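You operate a simulated robot arm through the tools that you are given. There is no shell and no other tool. Be economical: measure what you need, move in short steps, check, and stop when the job is done.

Carry out the task below with a simulated robot arm. There is one attempt and no reset: what you move stays moved.

TASK
Gauge the black screw tip on the anvil and lay it in the tray that the display names.
Fine: park the gauge arm again; leave the other tip where it is.
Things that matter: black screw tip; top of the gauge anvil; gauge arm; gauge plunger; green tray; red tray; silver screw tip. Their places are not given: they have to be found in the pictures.

It is judged by the outcome, as a careful person would: the job done as asked, and still so three seconds after it is handed in. It fails if anything else is knocked over, pushed out of place, dropped, spilled or broken.

THE ROBOT
A 7-joint arm with a two-finger parallel gripper, fixed in place. Base frame: the origin is at the foot of the arm, x ahead of it, y to its left, z up; the work surface is at about z = 850. Lengths are in mm, angles in rad, forces in N, time in s.
With the tool pointing down near the work surface it reaches from about 300 to 700 mm from the base axis. Its first joint turns from -1.152 to 1.152 rad. Payload 1.57 kg.
Tool frame: the origin (TCP) lies between the finger pads and is the grasp point; the fingertips stand 30 mm ahead of it; z points along the fingers, y is the line along which they close. The gripper opens to 110 mm. The fingers are 24 mm wide and 12 mm thick; the gripper's body (48 by 112 mm) begins 78 mm behind the TCP.
Orientation is that of the tool frame in the base frame, as a unit quaternion [w, x, y, z]. With the fingers straight down and closing along the base's y, the tool's x points along the base's -x, its y along +y and its z along -z.

THE INTERFACE
- The arm moves only by the tool jog_arm. Its argument "targets" is a list of rows, each a list of 3 entries, a list of its own where there are three numbers: the shift along the tool's x, y, z in units of 400 mm (1.0 is 400 mm), then the turn, a rotation vector about the tool's x, y, z in units of 90 degrees (1.0 is 90 degrees), then the gripper command, from -1 (shut) to 1 (fully open), values between in proportion. In form: [[[dx, dy, dz], [ax, ay, az], fingers], ...]. A call has 1 to 20 rows; each row is the pose to reach, as a shift and turn from the pose commanded when the call began, along the tool's axes at that moment. A call with a number of a shift or a turn outside -1 to 1 is refused whole. A row lasts 0.2 s, in which the tool goes at most 50 mm and 0.15 rad; a call with a longer step from one row to the next is refused whole, and so is a gripper value outside its range. A pose out of reach is approached as far as the arm can. The call stops where the force on the tool passes 70 N (or 10 N more than at its start, if that is more) or the arm is blocked; 0.2 s more then pass. The fingers move at their own pace (about 108 mm/s each) and stop on an object; they squeeze with about 30 N. The grip force told is the motor's: it shows also when the fingers shut on nothing. Time passes only in rows, and 0.2 s behind the last, so rows that repeat a pose let the fingers close. It gives the time, the measured TCP pose, the force on the tool (base axes), the opening and the grip force at its end, in the units of the frame above (readings bear some noise), and new pictures: "pictures" is both (left out), scene, wrist or none.
- Cameras (640 x 400 px; columns grow to the right, rows downward): "scene" is fixed at [149.2, -378.7, 1406.2]; the picture's right is [0.89, -0.45, 0.00], its down [-0.25, -0.49, -0.83] and it looks along [0.37, 0.75, -0.55] (base axes); focal length 314 px, centre (320, 200). "wrist" rides on the gripper at [-36, 0, -80] in the tool frame; the picture's right is [0.00, -1.00, 0.00], its down [0.97, 0.00, -0.24] and it looks along [0.24, 0.00, 0.97] (tool axes); focal length 218 px, centre (320, 200).
- pixel_to_xyz(camera, pixels): there is no depth. For up to 12 entries [column, row, z] of the newest picture of that camera ("zoom" is the newest enlarged one), the place [x, y] in the base frame at which the ray of that pixel passes the height z, good to about 3 mm. No time passes.
- zoom(camera, box): a new picture of the part [left, top, right, bottom] of that camera's present view, enlarged. No time passes.
- hand_in(): hands the job in; it is judged then, once.

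Work in short steps. Measure before you move; look again where a grasp or a placing could have gone wrong, and mend it. You have 80 turns and 120 pictures in all, the two below and enlarged ones among them. Open the gripper and draw the arm clear of the work before you hand the job in, unless the task says otherwise; then end with one line.

The tools are called after "Emit:" as a command line: name --argument value ..., lists and objects as JSON in quotes. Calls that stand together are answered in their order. jog_arm: Moves the arm, as the interface text tells. Its arguments: {"type":"object","properties":{"targets":{"type":"array","items":{"type":"array"}},"pictures":{"type":"string","enum":["both","scene","wrist","none"]}},"required":["targets"]} The other tools are called the same way: pixel_to_xyz (camera, pixels) gives the place at which the rays of pixels pass given heights; zoom (camera, box) takes an enlarged picture of a part of a camera's view; hand_in () hands the job in.

At the start:

```text
time_s: 0.0
tcp_pos: [327.0, 86.0, 1238.8]
tool_rot: [0.0, 0.001, 1.0, 0.0]
force: [-0.1, -1.9, 0.6]
finger_gap: 110.2
grasp_force: 0.0
```

scene: 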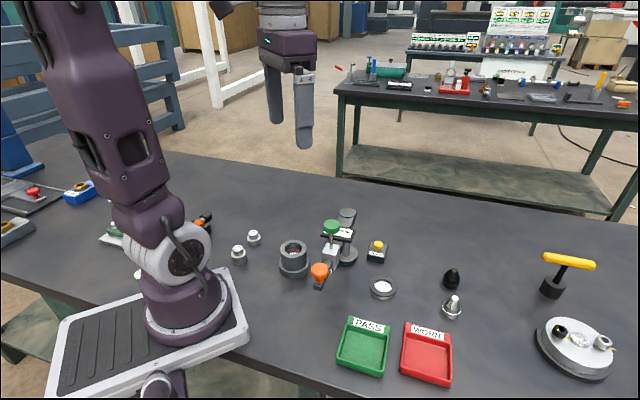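
wrist: 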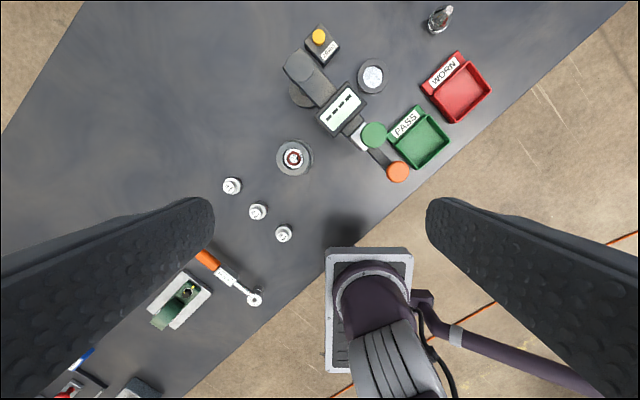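

The gauge is around scene (335,250), with black and silver tips near (452,278) and (452,306). I'll zoom in to look at them.

Emit:
zoom --camera "scene" --box '[270, 190, 410, 300]'

Emit:
zoom --camera "scene" --box '[330, 250, 490, 390]'

Emit:
zoom --camera "wrist" --box '[260, 0, 500, 200]'

```text
3.64 times, centred on (340, 245) of scene
```

zoom: 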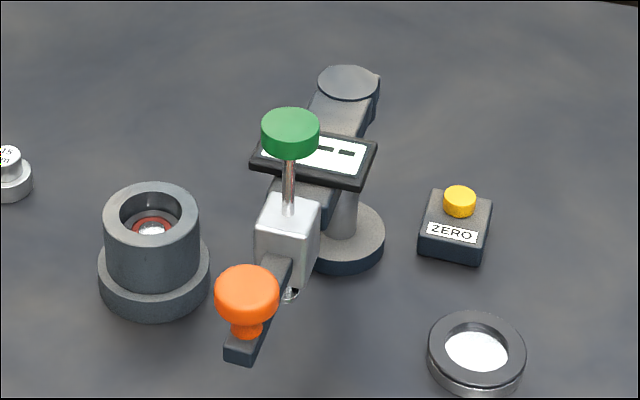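

```text
2.86 times, centred on (410, 320) of scene
```

zoom: 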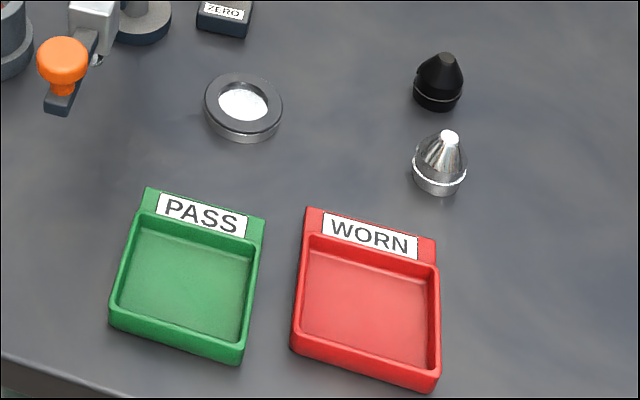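

```text
2.00 times, centred on (380, 100) of wrist
```

zoom: 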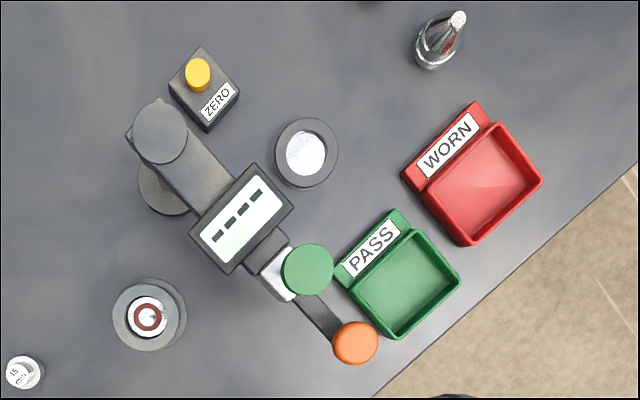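

Now I'll get coordinates for the main objects.

Emit:
pixel_to_xyz --camera "scene" --pixels '[[452, 286, 850], [452, 270, 880], [452, 314, 850], [382, 288, 860], [349, 260, 850], [331, 228, 950], [320, 270, 930], [294, 264, 850], [363, 350, 855], [427, 358, 855], [377, 252, 860], [348, 214, 950]]'

Emit:
pixel_to_xyz --camera "wrist" --pixels '[[372, 77, 860], [320, 63, 850], [374, 135, 950], [398, 171, 930], [300, 65, 950], [293, 158, 880], [418, 142, 855], [460, 92, 855], [440, 18, 870], [304, 95, 850], [374, 135, 980], [398, 171, 900]]'

```text
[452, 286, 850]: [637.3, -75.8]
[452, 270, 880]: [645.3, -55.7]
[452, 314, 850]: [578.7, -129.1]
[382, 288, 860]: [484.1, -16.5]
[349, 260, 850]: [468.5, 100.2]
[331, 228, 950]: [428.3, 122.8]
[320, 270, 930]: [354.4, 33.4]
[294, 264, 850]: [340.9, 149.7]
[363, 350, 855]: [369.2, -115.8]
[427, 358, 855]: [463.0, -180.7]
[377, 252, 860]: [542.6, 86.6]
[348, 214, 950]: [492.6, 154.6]
```

```text
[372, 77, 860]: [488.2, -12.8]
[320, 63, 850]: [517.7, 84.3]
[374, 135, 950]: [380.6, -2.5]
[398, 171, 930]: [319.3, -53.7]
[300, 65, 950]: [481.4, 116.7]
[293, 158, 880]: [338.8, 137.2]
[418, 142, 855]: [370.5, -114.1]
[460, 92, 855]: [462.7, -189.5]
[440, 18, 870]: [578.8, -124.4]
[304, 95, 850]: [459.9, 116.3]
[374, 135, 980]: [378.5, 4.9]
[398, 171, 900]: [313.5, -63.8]
```

Triangulating, I get: plunger cap about (373,21,1043), orange knob about (324,-28,1000), post (466,112), anvil (486,-14), radius about 130, so the arm swings about +54°. Black tip is about (640,-67). Next I go above the black tip for a look.

Emit:
jog_arm --targets '[[[-0.078, -0.038, 0.02], [0, 0, 0], 1], [[-0.157, -0.076, 0.05], [0, 0, 0], 1], [[-0.235, -0.113, 0.1], [0, 0, 0], 1], [[-0.313, -0.151, 0.15], [0, 0, 0], 1], [[-0.391, -0.189, 0.2], [0, 0, 0], 1], [[-0.47, -0.227, 0.26], [0, 0, 0], 0.5], [[-0.548, -0.264, 0.32], [0, 0, 0], 0.5], [[-0.626, -0.302, 0.38], [0, 0, 0], 0.4], [[-0.704, -0.34, 0.43], [0, 0, 0], 0.4], [[-0.7825, -0.3775, 0.4725], [0, 0, 0], 0.4]]'

```text
time_s: 2.2
tcp_pos: [638.5, -65.4, 1049.5]
tool_rot: [0.0, 0.0, 1.0, 0.0]
force: [0.5, 0.3, -0.9]
finger_gap: 76.8
grasp_force: 0.1
```

scene: 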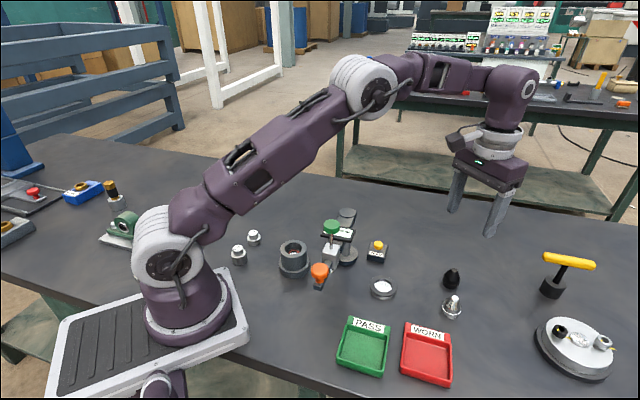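
wrist: 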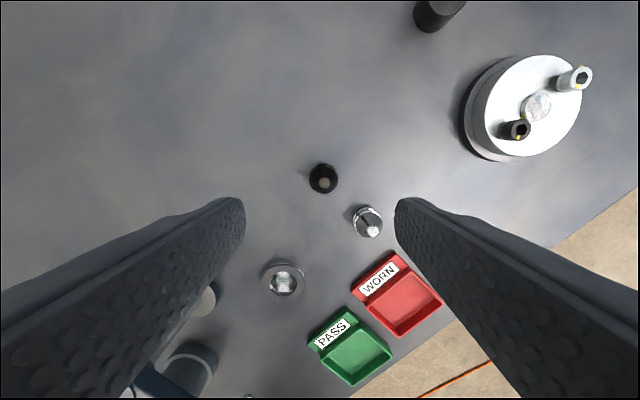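

The black tip appears at wrist (323,179). I'll measure it precisely.

Emit:
zoom --camera "wrist" --box '[260, 140, 400, 300]'

Emit:
zoom --camera "scene" --box '[360, 250, 480, 330]'

Emit:
pixel_to_xyz --camera "wrist" --pixels '[[323, 179, 860], [309, 179, 860], [338, 179, 860], [285, 279, 865], [368, 222, 860]]'

```text
2.50 times, centred on (330, 220) of wrist
```

zoom: 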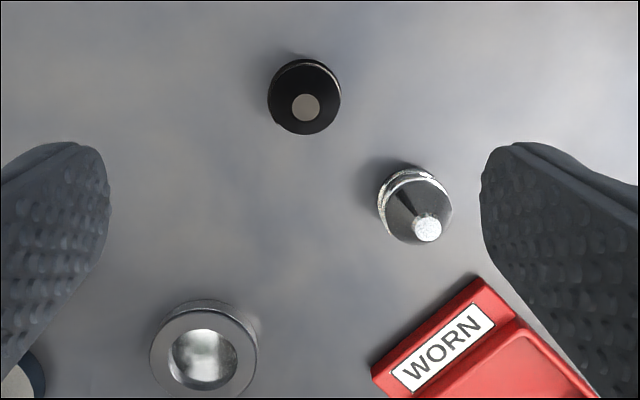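

```text
5.00 times, centred on (420, 290) of scene
```

zoom: 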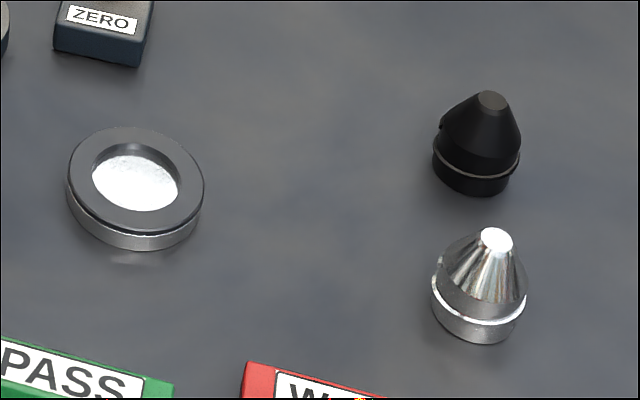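

```text
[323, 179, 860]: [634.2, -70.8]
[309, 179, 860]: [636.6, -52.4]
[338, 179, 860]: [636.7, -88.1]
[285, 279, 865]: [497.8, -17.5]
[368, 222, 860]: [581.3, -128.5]
```

The black tip is about 36 mm wide with a flange around z=860, centred near (635,-70.5). The anvil has a shallow recess, so I'll grip above the flange with TCP near 891.

Emit:
jog_arm --targets '[[[0.007, -0.0127, 0.1], [0, 0, 0], 0.4], [[0.007, -0.0127, 0.2], [0, 0, 0], 0.4], [[0.007, -0.0127, 0.28], [0, 0, 0], 0.4], [[0.007, -0.0127, 0.35], [0, 0, 0], 0.4], [[0.007, -0.0127, 0.396], [0, 0, 0], 0.4], [[0.007, -0.0127, 0.396], [0, 0, 0], 0.4]]'

Emit:
zoom --camera "scene" --box '[410, 230, 500, 320]'

```text
time_s: 3.6
tcp_pos: [636.3, -70.0, 892.1]
tool_rot: [0.0, 0.0, 1.0, 0.0]
force: [0.3, 0.0, -0.2]
finger_gap: 76.9
grasp_force: 0.0
```

scene: 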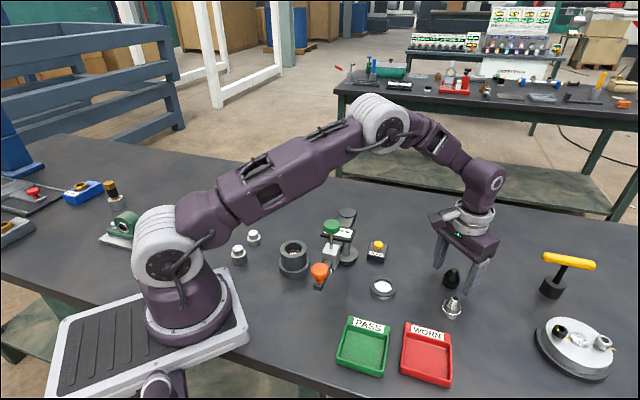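
wrist: 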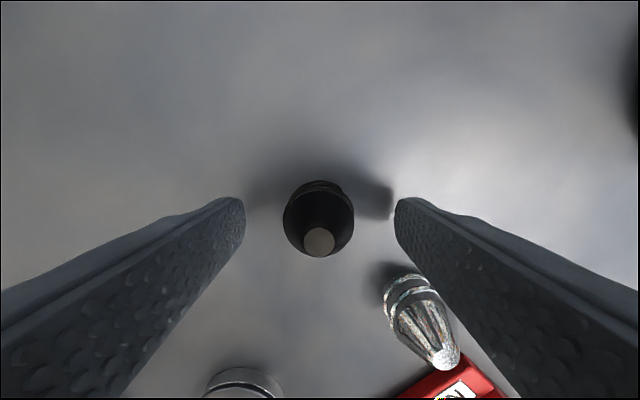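

```text
4.44 times, centred on (455, 275) of scene
```

zoom: 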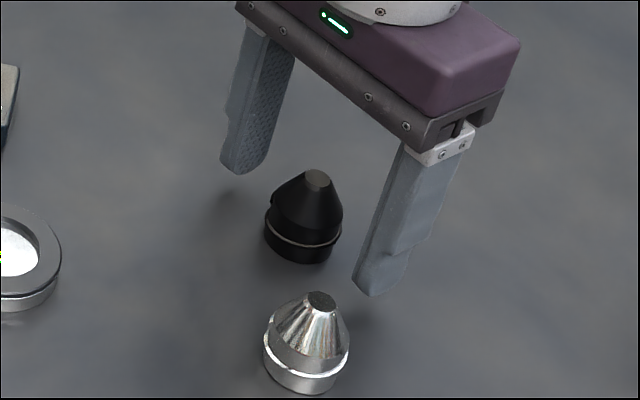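

The tip is centred between the fingers at wrist x≈318. I'll go 2 mm lower and close.

Emit:
jog_arm --targets '[[[0, 0, 0.005], [0, 0, 0], 0.4], [[0, 0, 0.005], [0, 0, 0], 0.0], [[0, 0, 0.005], [0, 0, 0], -0.4], [[0, 0, 0.005], [0, 0, 0], -1], [[0, 0, 0.005], [0, 0, 0], -1], [[0, 0, 0.005], [0, 0, 0], -1]]'

Emit:
zoom --camera "scene" --box '[410, 230, 500, 320]'

```text
time_s: 5.0
tcp_pos: [636.1, -70.2, 889.7]
tool_rot: [0.0, 0.0, 1.0, 0.001]
force: [-0.2, -0.5, 0.3]
finger_gap: 32.0
grasp_force: 30.3
```

scene: 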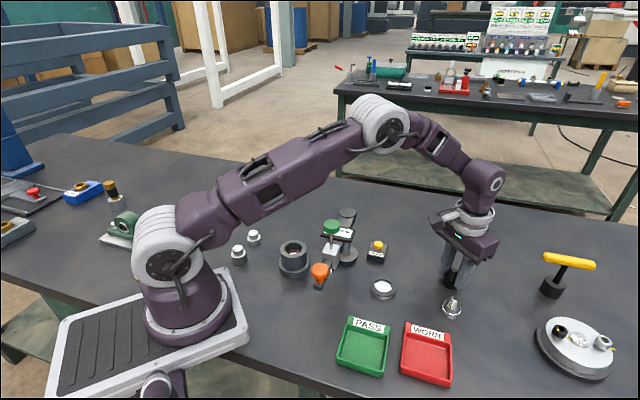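
wrist: 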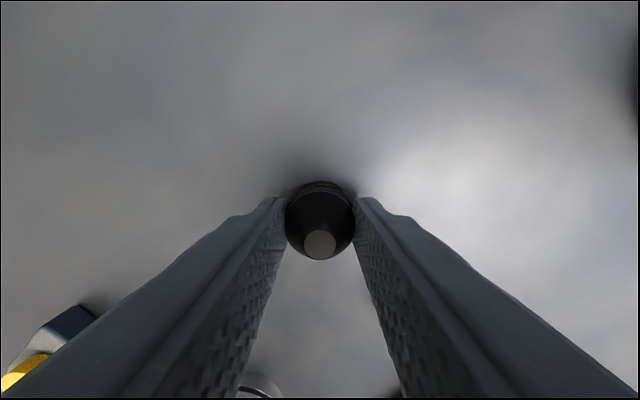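

```text
4.44 times, centred on (455, 275) of scene
```

zoom: 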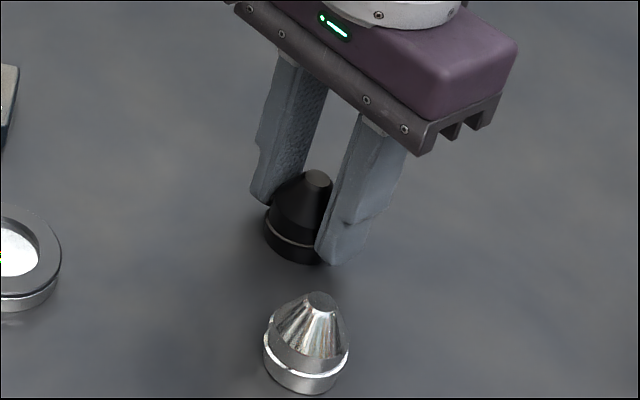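

The tip is gripped (gap 32, 30 N). I'll lift and move to a spot from which the wrist camera can see the anvil.

Emit:
jog_arm --targets '[[[0, 0, -0.05], [0, 0, 0], -1], [[0, 0, -0.15], [0, 0, 0], -1], [[0, 0, -0.25], [0, 0, 0], -1], [[0.06, -0.025, -0.25], [0, 0, 0], -1], [[0.13, -0.05, -0.25], [0, 0, 0], -1], [[0.19, -0.075, -0.25], [0, 0, 0], -1], [[0.19, -0.075, -0.25], [0, 0, 0], -1]]'

Emit:
pixel_to_xyz --camera "scene" --pixels '[[383.2, 286, 863], [383.2, 286, 860], [383.2, 286, 866]]'

```text
time_s: 6.6
tcp_pos: [560.6, -101.1, 989.7]
tool_rot: [0.0, 0.0, 1.0, 0.0]
force: [0.1, -0.3, -2.2]
finger_gap: 31.7
grasp_force: 29.8
```

scene: 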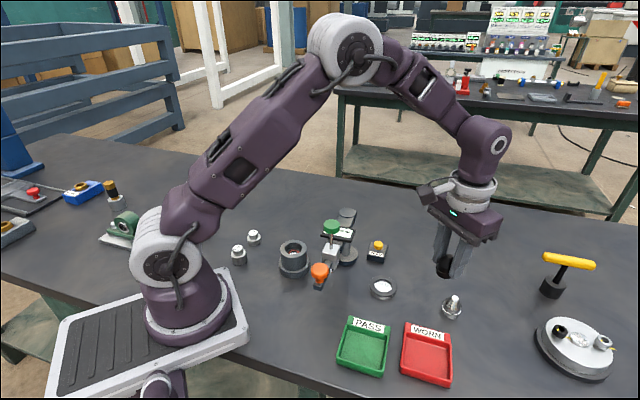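
wrist: 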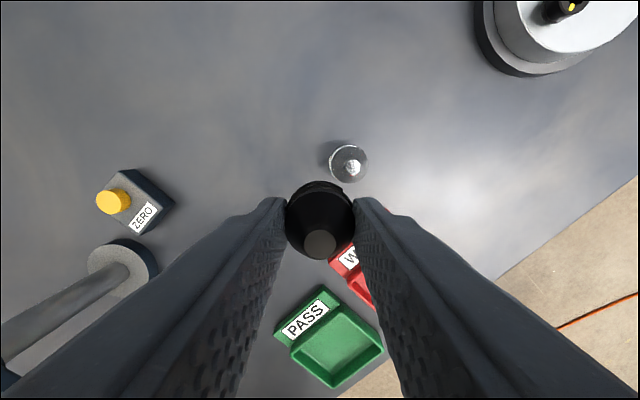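

```text
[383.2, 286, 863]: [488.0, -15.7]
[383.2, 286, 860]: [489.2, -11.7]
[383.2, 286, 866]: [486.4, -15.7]
```

The anvil is hidden behind the left finger. I'll move to (495,-110) so it shows left of the fingers.

Emit:
jog_arm --targets '[[[0.08, -0.012, 0], [0, 0, 0], -1], [[0.16, -0.023, 0], [0, 0, 0], -1], [[0.16, -0.023, 0], [0, 0, 0], -1]]' --pictures "wrist"

Emit:
zoom --camera "wrist" --box '[140, 120, 300, 260]'

```text
time_s: 7.4
tcp_pos: [496.7, -110.4, 989.8]
tool_rot: [0.0, 0.0, 1.0, 0.0]
force: [0.6, -0.7, -2.1]
finger_gap: 31.4
grasp_force: 29.9
```

wrist: 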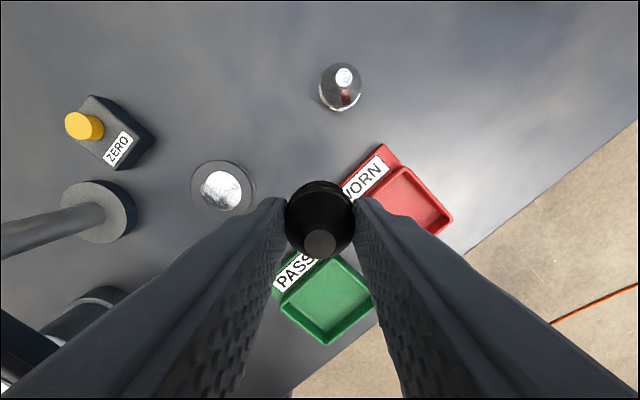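

```text
2.86 times, centred on (220, 190) of wrist
```

zoom: 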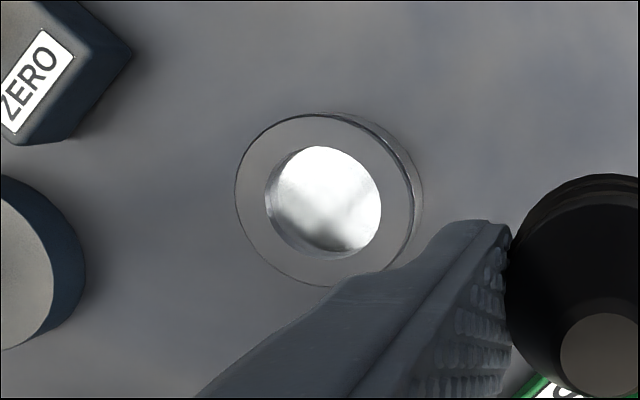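

The recess opening is about 40 mm and the flange about 37 mm, so placement has to be accurate. I'll measure the anvil centre and the tip's offset in the fingers.

Emit:
pixel_to_xyz --camera "zoom" --pixels '[[324, 200, 860], [324, 200, 865], [323, 201, 863], [265, 199, 863], [382, 199, 863], [323, 142, 863], [323, 256, 863]]'

Emit:
zoom --camera "wrist" --box '[270, 165, 370, 270]'

Emit:
zoom --camera "scene" --box '[360, 230, 460, 310]'

```text
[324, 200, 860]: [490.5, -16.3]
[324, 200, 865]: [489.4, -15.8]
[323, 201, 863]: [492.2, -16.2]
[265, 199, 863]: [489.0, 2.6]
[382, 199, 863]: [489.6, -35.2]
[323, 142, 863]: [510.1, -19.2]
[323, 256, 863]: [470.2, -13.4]
```

```text
3.81 times, centred on (320, 218) of wrist
```

zoom: 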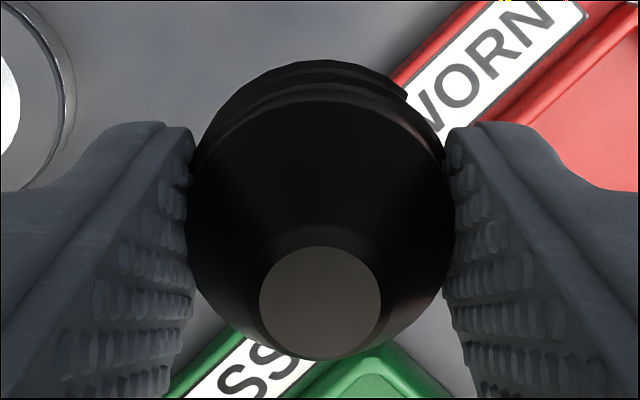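

```text
5.00 times, centred on (410, 270) of scene
```

zoom: 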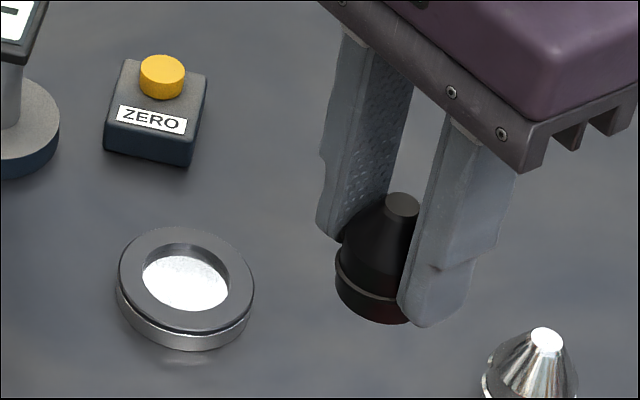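

Anvil centre is about (489.5,-15.7). I'll turn +45° about the tool axis so the hand body stays clear of the gauge head, and move above the anvil.

Emit:
jog_arm --targets '[[[0, 0, 0], [0, 0, 0.083], -1], [[0, 0, 0], [0, 0, 0.167], -1], [[0, 0, 0], [0, 0, 0.25], -1], [[0, 0.05, 0], [0, 0, 0.333], -1], [[0.005, 0.1, 0], [0, 0, 0.417], -1], [[0.01, 0.15, 0], [0, 0, 0.5], -1], [[0.018, 0.2, 0], [0, 0, 0.5], -1], [[0.018, 0.237, 0], [0, 0, 0.5], -1], [[0.018, 0.237, 0.08], [0, 0, 0.5], -1], [[0.018, 0.237, 0.12], [0, 0, 0.5], -1], [[0.018, 0.237, 0.12], [0, 0, 0.5], -1]]'

Emit:
zoom --camera "scene" --box '[300, 200, 440, 310]'

Emit:
zoom --camera "wrist" --box '[240, 130, 400, 270]'

```text
time_s: 9.8
tcp_pos: [489.8, -14.1, 942.7]
tool_rot: [0.0, 0.382, 0.924, 0.0]
force: [0.5, -0.3, -1.7]
finger_gap: 31.5
grasp_force: 29.8
```

scene: 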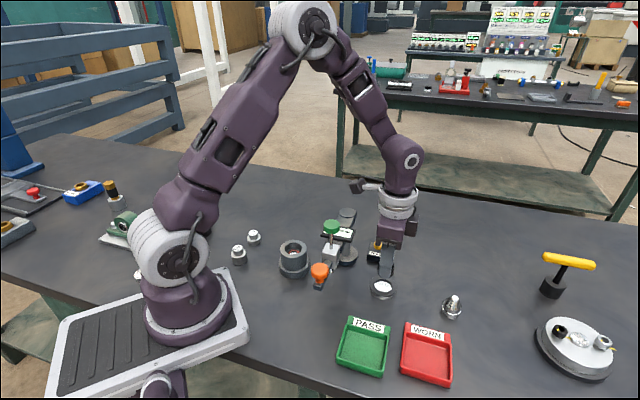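
wrist: 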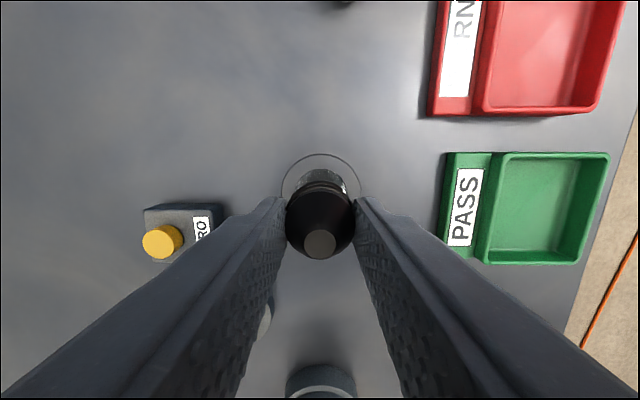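

```text
3.64 times, centred on (370, 255) of scene
```

zoom: 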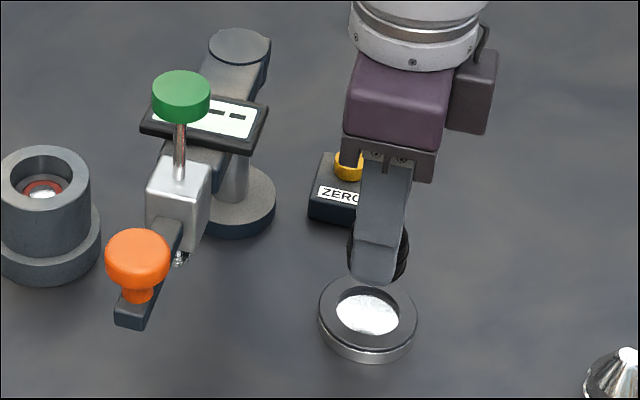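

```text
2.86 times, centred on (320, 200) of wrist
```

zoom: 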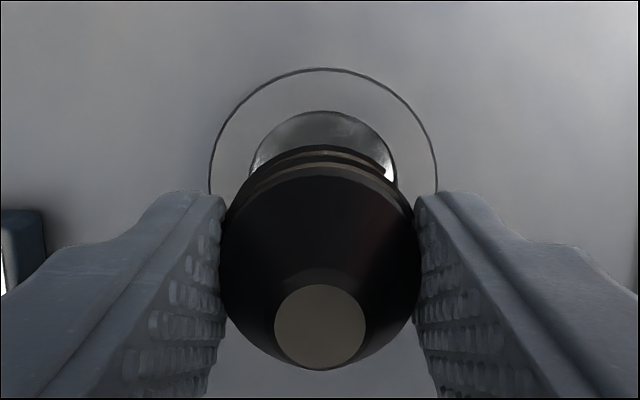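

The rim centre sits about 1 mm to the right (tool −y) and is aligned along x. I'll correct that and descend to just above the rim.

Emit:
jog_arm --targets '[[[-0.0005, -0.0027, 0.03], [0, 0, 0], -1], [[-0.0005, -0.0027, 0.06], [0, 0, 0], -1], [[-0.0005, -0.0027, 0.087], [0, 0, 0], -1], [[-0.0005, -0.0027, 0.087], [0, 0, 0], -1]]'

Emit:
zoom --camera "scene" --box '[350, 250, 420, 310]'

Emit:
zoom --camera "wrist" --box '[240, 130, 400, 270]'

```text
time_s: 10.8
tcp_pos: [488.2, -15.9, 906.6]
tool_rot: [-0.001, 0.383, 0.924, 0.0]
force: [0.5, -0.6, -1.5]
finger_gap: 31.8
grasp_force: 30.0
```

scene: 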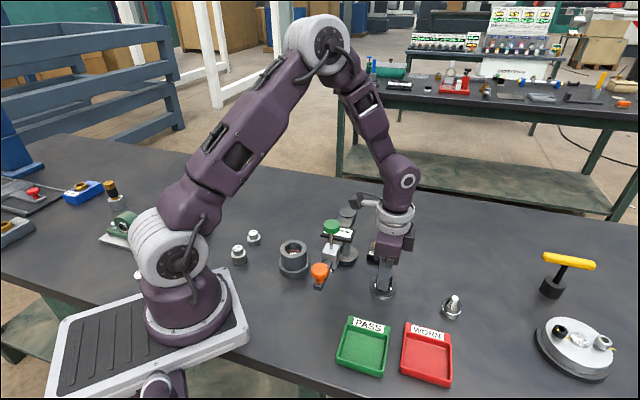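
wrist: 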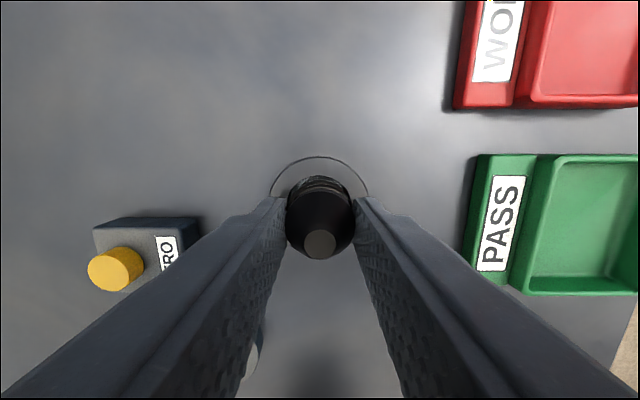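

```text
6.67 times, centred on (385, 280) of scene
```

zoom: 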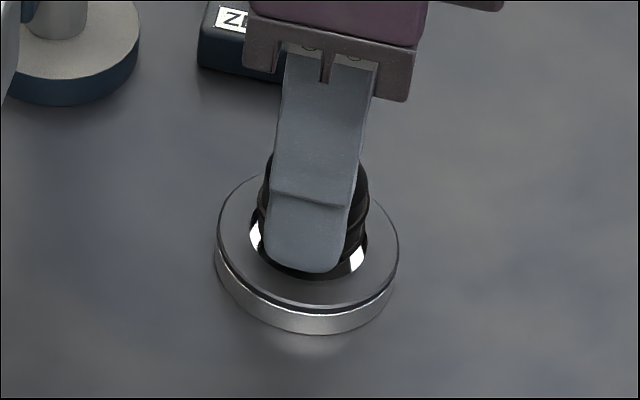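

```text
2.86 times, centred on (320, 200) of wrist
```

zoom: 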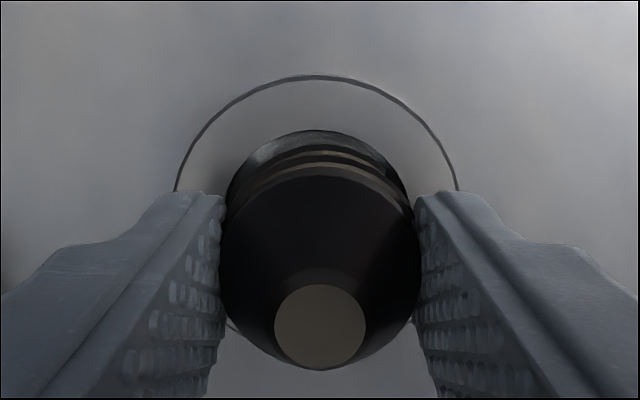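

Nearly centred (≈0.5 mm off). I'll make a fine correction and descend gently while watching the force.

Emit:
jog_arm --targets '[[[0.0006, 0.0013, 0.004], [0, 0, 0], -1], [[0.0006, 0.0013, 0.008], [0, 0, 0], -1], [[0.0006, 0.0013, 0.012], [0, 0, 0], -1], [[0.0006, 0.0013, 0.016], [0, 0, 0], -1]]' --pictures "none"

Emit:
zoom --camera "scene" --box '[350, 250, 420, 310]'

Emit:
zoom --camera "wrist" --box '[240, 130, 400, 270]'

```text
time_s: 11.8
tcp_pos: [489.4, -15.2, 899.7]
tool_rot: [0.0, 0.383, 0.924, 0.0]
force: [0.2, 0.2, -1.9]
finger_gap: 31.9
grasp_force: 29.9
```

```text
6.67 times, centred on (385, 280) of scene
```

zoom: 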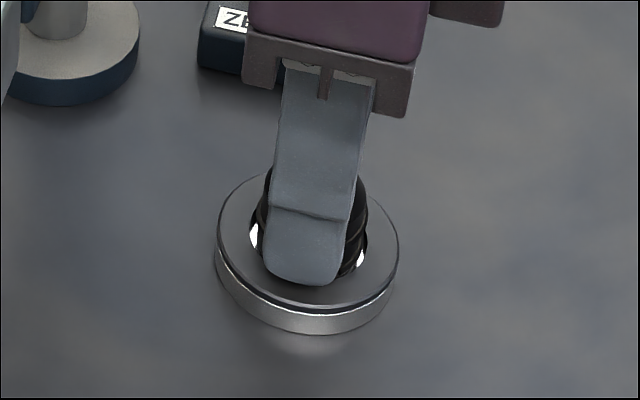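

```text
2.86 times, centred on (320, 200) of wrist
```

zoom: 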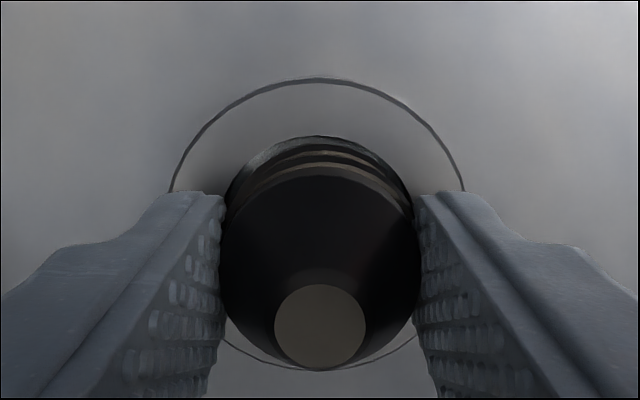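

Well centred, no contact yet. I'll continue down 3 mm.

Emit:
jog_arm --targets '[[[0, 0, 0.0025], [0, 0, 0], -1], [[0, 0, 0.005], [0, 0, 0], -1], [[0, 0, 0.0075], [0, 0, 0], -1]]' --pictures "none"

```text
time_s: 12.6
tcp_pos: [489.8, -15.7, 897.8]
tool_rot: [0.001, 0.383, 0.924, 0.0]
force: [-2.6, -1.2, 20.0]
finger_gap: 31.8
grasp_force: 30.1
```

Contact at 20 N with the tip bottom at about 858. I'll check that it has seated in the recess and isn't sitting on the rim.

Emit:
zoom --camera "scene" --box '[350, 250, 420, 310]'

Emit:
zoom --camera "wrist" --box '[240, 130, 400, 270]'

```text
6.67 times, centred on (385, 280) of scene
```

zoom: 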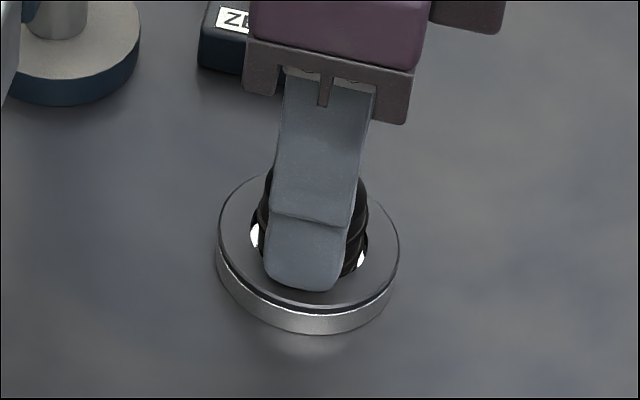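

```text
2.86 times, centred on (320, 200) of wrist
```

zoom: 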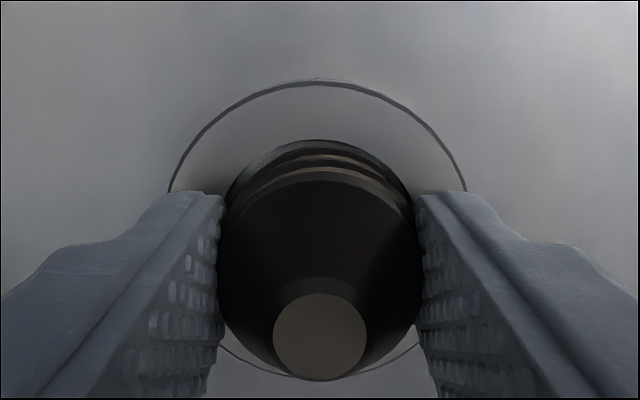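

The tip slid slightly in the fingers, so it is pressing on the floor. I'll relax upward 1 mm, open a little, and look.

Emit:
jog_arm --targets '[[[0, 0, -0.002], [0, 0, 0], -1], [[0, 0, -0.002], [0, 0, 0], -0.3], [[0, 0, -0.002], [0, 0, 0], 0.0], [[0, 0, -0.002], [0, 0, 0], 0.0]]' --pictures "none"

Emit:
zoom --camera "wrist" --box '[240, 130, 400, 270]'

Emit:
zoom --camera "scene" --box '[350, 250, 420, 310]'

```text
time_s: 13.6
tcp_pos: [489.0, -15.5, 898.6]
tool_rot: [0.0, 0.383, 0.924, 0.001]
force: [0.5, 1.3, 0.4]
finger_gap: 55.2
grasp_force: 0.1
```

```text
2.86 times, centred on (320, 200) of wrist
```

zoom: 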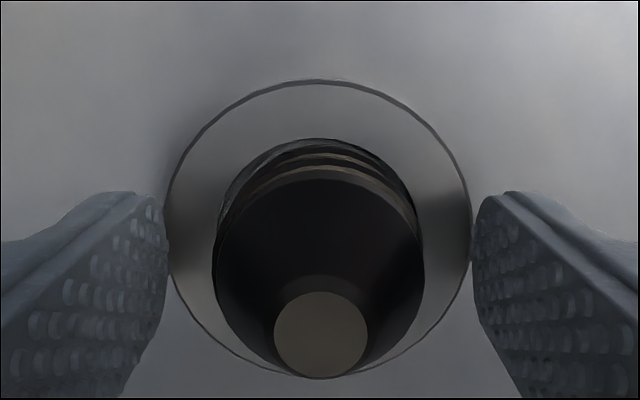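

```text
6.67 times, centred on (385, 280) of scene
```

zoom: 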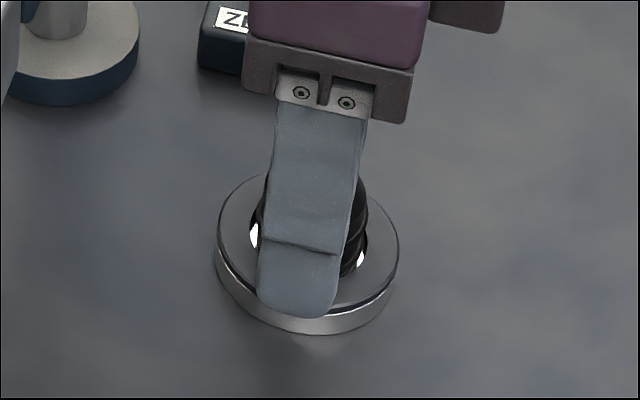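

The tip is seated in the recess. I'll lift straight up, then go above the orange knob turned a further 90° so the fingers straddle the arm tangentially.

Emit:
jog_arm --targets '[[[0, 0, -0.05], [0, 0, 0], 0], [[0, 0, -0.15], [0, 0, 0], 0], [[0, 0, -0.27], [0, 0, 0], 0], [[0, 0, -0.39], [0, 0, 0], 0], [[0, 0, -0.5], [0, 0, 0.09], 0], [[0, 0, -0.53], [0, 0, 0.18], 0], [[0.04, -0.045, -0.53], [0, 0, 0.27], 0], [[0.08, -0.09, -0.53], [0, 0, 0.36], 0], [[0.12, -0.135, -0.53], [0, 0, 0.45], 0], [[0.16, -0.18, -0.53], [0, 0, 0.54], 0], [[0.2, -0.23, -0.53], [0, 0, 0.63], 0], [[0.24, -0.28, -0.53], [0, 0, 0.72], 0], [[0.2696, -0.3138, -0.53], [0, 0, 0.81], 0], [[0.2696, -0.3138, -0.53], [0, 0, 0.9], 0], [[0.2696, -0.3138, -0.53], [0, 0, 0.99], 0], [[0.2696, -0.3138, -0.53], [0, 0, 1.0], 0], [[0.2696, -0.3138, -0.53], [0, 0, 1.0], 0]]'

```text
time_s: 17.2
tcp_pos: [324.1, -27.4, 1110.7]
tool_rot: [0.0, 0.924, 0.382, 0.0]
force: [0.1, -0.8, -0.5]
finger_gap: 54.9
grasp_force: 0.0
```

scene: 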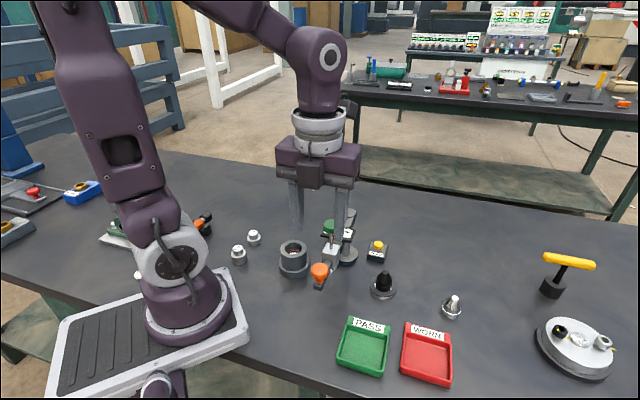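
wrist: 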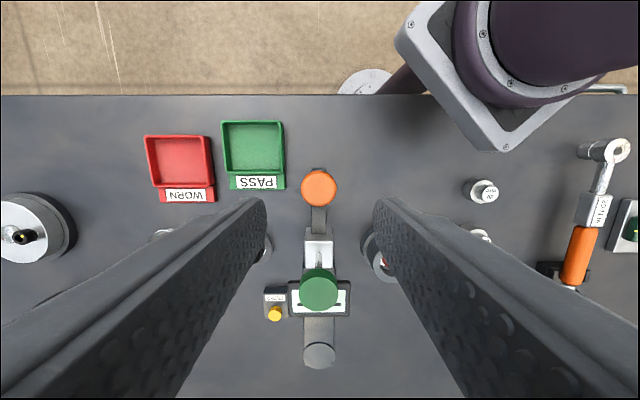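

The knob is centred between the fingers at wrist (319,187) and the arm axis is aligned with column 320. I'll descend around the knob.

Emit:
jog_arm --targets '[[[-0.001, 0, 0.1], [0, 0, 0], 0], [[-0.001, 0, 0.2], [0, 0, 0], 0], [[-0.001, 0, 0.26], [0, 0, 0], 0], [[-0.001, 0, 0.3], [0, 0, 0], 0], [[-0.001, 0, 0.3], [0, 0, 0], 0]]'

Emit:
zoom --camera "scene" --box '[270, 190, 410, 310]'

```text
time_s: 18.4
tcp_pos: [322.8, -30.1, 990.3]
tool_rot: [0.0, 0.924, 0.383, 0.0]
force: [0.0, 0.5, 0.1]
finger_gap: 55.0
grasp_force: 0.1
```

scene: 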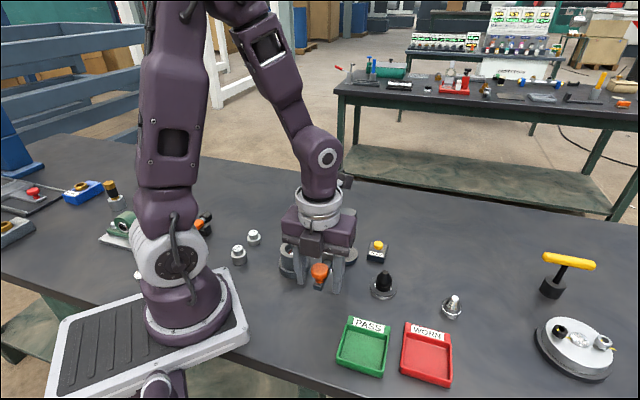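
wrist: 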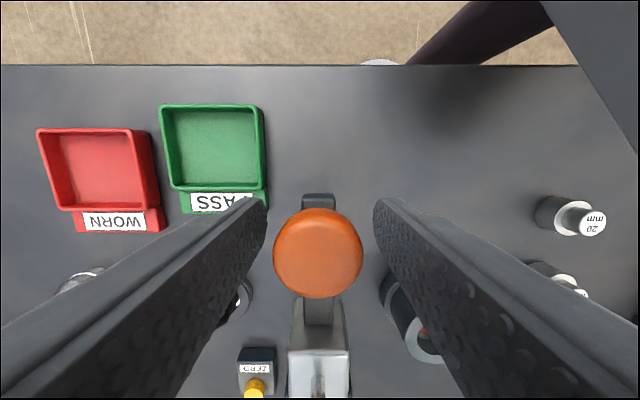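

```text
3.33 times, centred on (340, 250) of scene
```

zoom: 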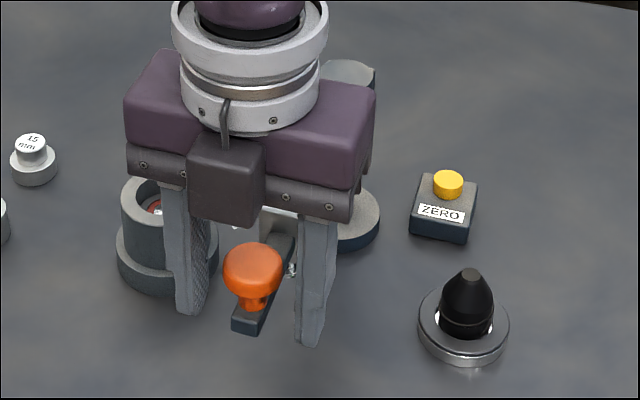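

The knob is well between the fingers. I'll shift 2.5 mm inward and close on it.

Emit:
jog_arm --targets '[[[0.006, 0, 0], [0, 0, 0], 0], [[0.006, 0, 0], [0, 0, 0], -0.3], [[0.006, 0, 0], [0, 0, 0], -0.6], [[0.006, 0, 0], [0, 0, 0], -0.6]]'

```text
time_s: 19.4
tcp_pos: [324.2, -27.4, 990.2]
tool_rot: [0.0, 0.924, 0.383, 0.0]
force: [-0.5, -1.5, -4.8]
finger_gap: 31.4
grasp_force: 40.2
```

scene: 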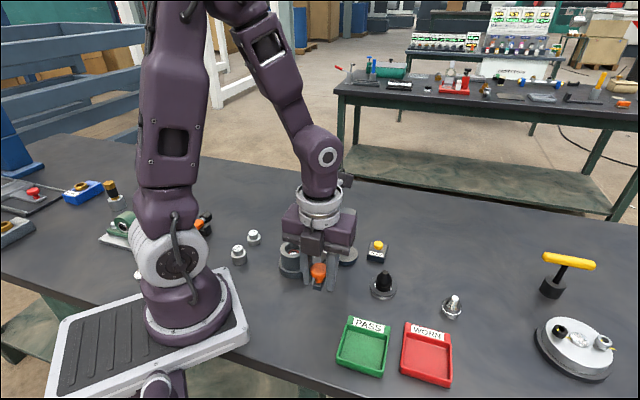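
wrist: 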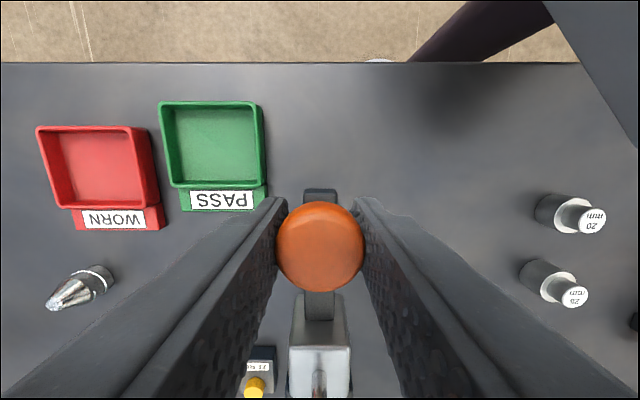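

The knob is held (gap 31.4). I'll swing gently along the arc (pivot about 200 mm along tool x), first 0.2 rad, and check the force.

Emit:
jog_arm --targets '[[[0.0006, 0.025, 0], [0, 0, -0.0318], -0.6], [[0.0025, 0.0499, 0], [0, 0, -0.0637], -0.6], [[0.0056, 0.0747, 0], [0, 0, -0.0955], -0.6], [[0.01, 0.0993, 0], [0, 0, -0.1273], -0.6]]'

```text
time_s: 20.4
tcp_pos: [355.6, -52.9, 989.3]
tool_rot: [0.0, 0.881, 0.473, -0.001]
force: [-4.2, -7.7, -16.7]
finger_gap: 31.5
grasp_force: 40.0
```

scene: 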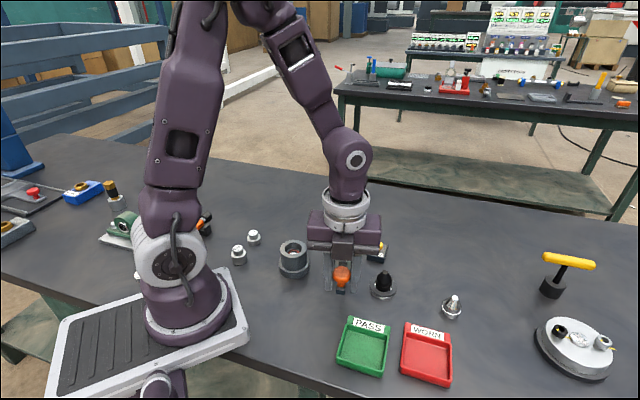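
wrist: 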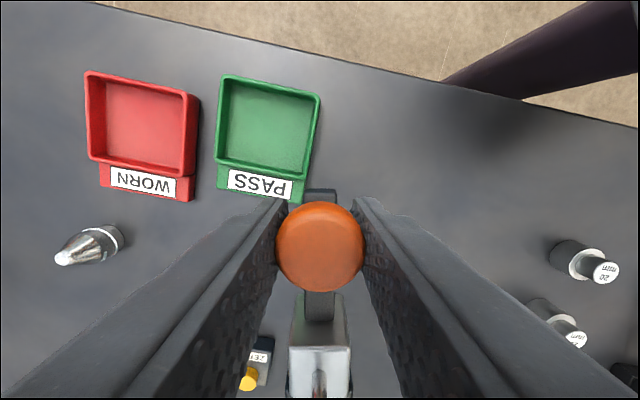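

The arm follows smoothly. I'll check the plunger foot height against the tip before continuing.

Emit:
zoom --camera "scene" --box '[310, 220, 420, 310]'

Emit:
pixel_to_xyz --camera "scene" --pixels '[[331.8, 271, 940], [331.8, 271, 930], [331.8, 271, 950], [384, 271, 905], [384, 271, 910]]'

```text
4.44 times, centred on (365, 265) of scene
```

zoom: 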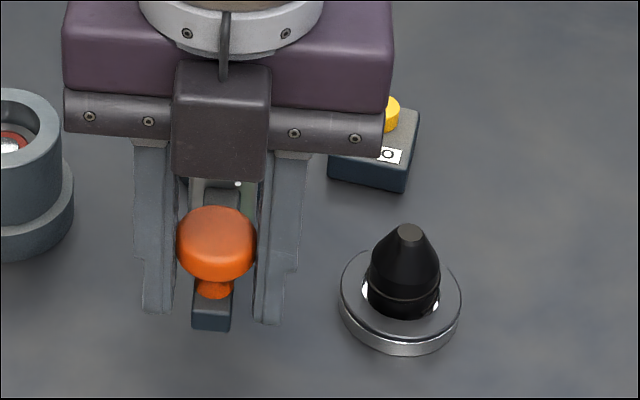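

```text
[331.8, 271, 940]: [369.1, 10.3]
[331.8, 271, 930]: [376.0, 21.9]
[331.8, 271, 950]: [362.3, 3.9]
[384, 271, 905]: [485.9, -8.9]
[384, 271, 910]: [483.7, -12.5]
```

The foot bottom is about z=931 and the tip top about 910, so it clears. I'll continue the swing by 0.7 rad, easing 1 mm down to relieve the vertical load.

Emit:
jog_arm --targets '[[[0.0006, 0.025, 0.0025], [0, 0, -0.0318], -0.6], [[0.0025, 0.0499, 0.0025], [0, 0, -0.0637], -0.6], [[0.0056, 0.0747, 0.0025], [0, 0, -0.0955], -0.6], [[0.01, 0.0993, 0.0025], [0, 0, -0.1273], -0.6], [[0.0155, 0.1237, 0.0025], [0, 0, -0.1592], -0.6], [[0.0223, 0.1478, 0.0025], [0, 0, -0.191], -0.6], [[0.0303, 0.1714, 0.0025], [0, 0, -0.2228], -0.6], [[0.0395, 0.1947, 0.0025], [0, 0, -0.2546], -0.6], [[0.0498, 0.2175, 0.0025], [0, 0, -0.2865], -0.6], [[0.0612, 0.2397, 0.0025], [0, 0, -0.3183], -0.6], [[0.0737, 0.2613, 0.0025], [0, 0, -0.3501], -0.6], [[0.0873, 0.2823, 0.0025], [0, 0, -0.382], -0.6], [[0.1019, 0.3026, 0.0025], [0, 0, -0.4138], -0.6], [[0.1176, 0.3221, 0.0025], [0, 0, -0.4456], -0.6], [[0.1176, 0.3221, 0.0025], [0, 0, -0.4456], -0.6]]'

Emit:
zoom --camera "scene" --box '[320, 190, 460, 310]'

```text
time_s: 23.6
tcp_pos: [490.5, -85.0, 988.3]
tool_rot: [0.0, 0.665, 0.746, 0.001]
force: [1.4, -13.1, 20.1]
finger_gap: 31.4
grasp_force: 40.4
```

scene: 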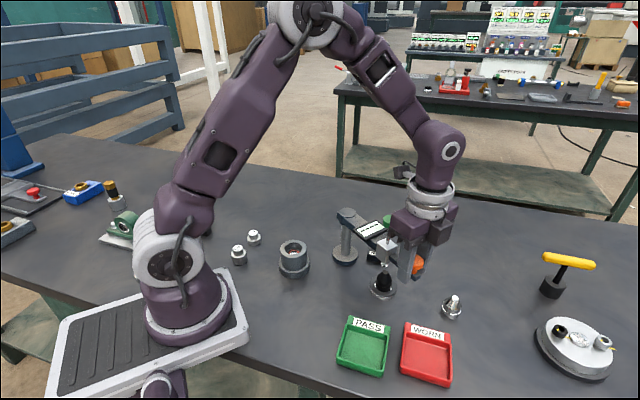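
wrist: 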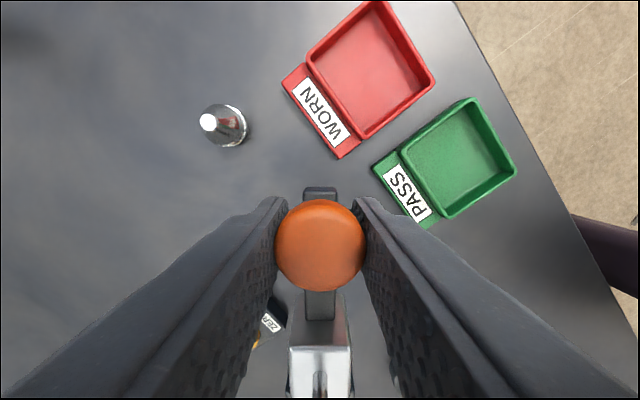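

```text
3.33 times, centred on (390, 250) of scene
```

zoom: 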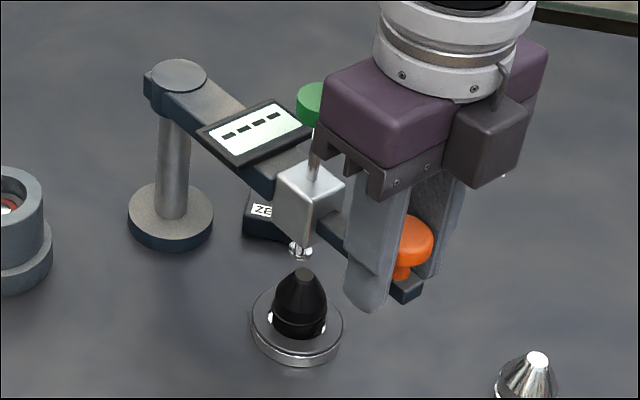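

About 3.7° of swing should remain. I'll check where the plunger foot is from its pixel (≈384.3,267 at z≈931).

Emit:
pixel_to_xyz --camera "scene" --pixels '[[384.3, 266, 931], [384.3, 266, 926], [384.3, 266, 936], [385, 271.5, 908]]'

Emit:
zoom --camera "scene" --box '[360, 240, 410, 300]'

```text
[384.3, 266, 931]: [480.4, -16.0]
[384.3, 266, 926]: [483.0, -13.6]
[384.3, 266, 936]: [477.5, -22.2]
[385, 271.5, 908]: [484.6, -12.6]
```

```text
6.67 times, centred on (385, 270) of scene
```

zoom: 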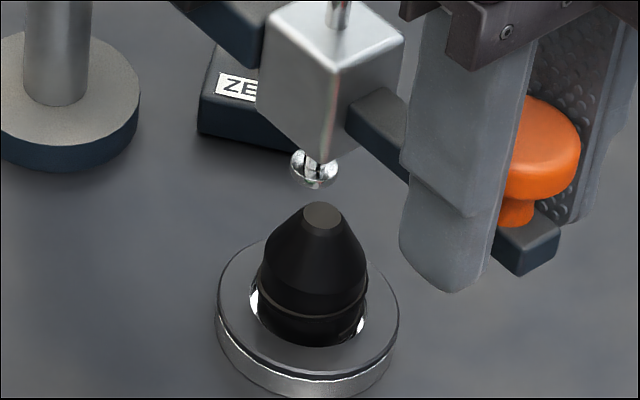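

The foot is about 8 mm short of the tip axis, which matches the angle remaining. I'll swing the last 0.065 rad, easing the radial and vertical load.

Emit:
jog_arm --targets '[[[-0.0015, 0.016, -0.0015], [0, 0, -0.0207], -0.6], [[-0.0015, 0.0325, -0.0015], [0, 0, -0.0414], -0.6], [[-0.0015, 0.0325, -0.0015], [0, 0, -0.0414], -0.6]]'

Emit:
zoom --camera "scene" --box '[360, 240, 410, 300]'

```text
time_s: 24.4
tcp_pos: [501.9, -82.6, 988.0]
tool_rot: [-0.002, 0.641, 0.768, 0.0]
force: [-2.7, -5.7, 0.9]
finger_gap: 31.6
grasp_force: 39.9
```

scene: 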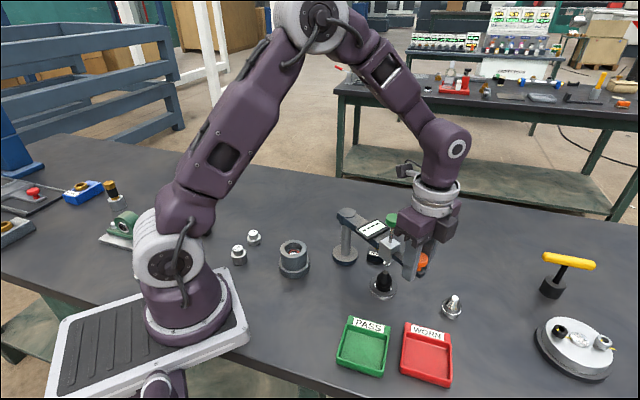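
wrist: 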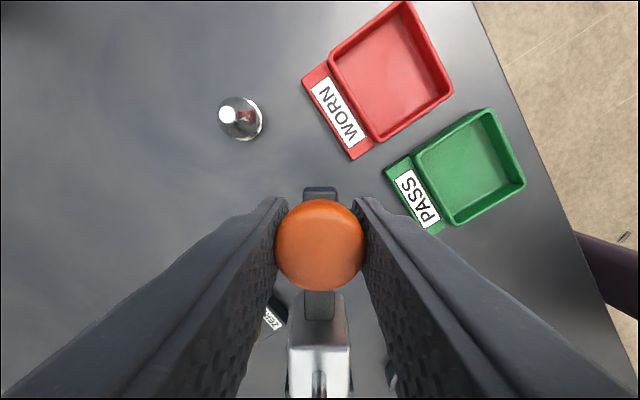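

```text
6.67 times, centred on (385, 270) of scene
```

zoom: 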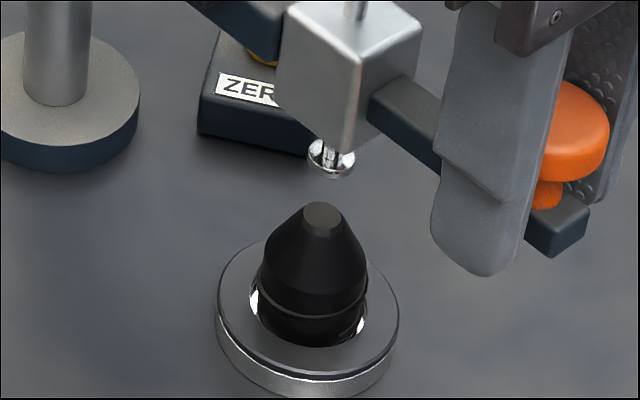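

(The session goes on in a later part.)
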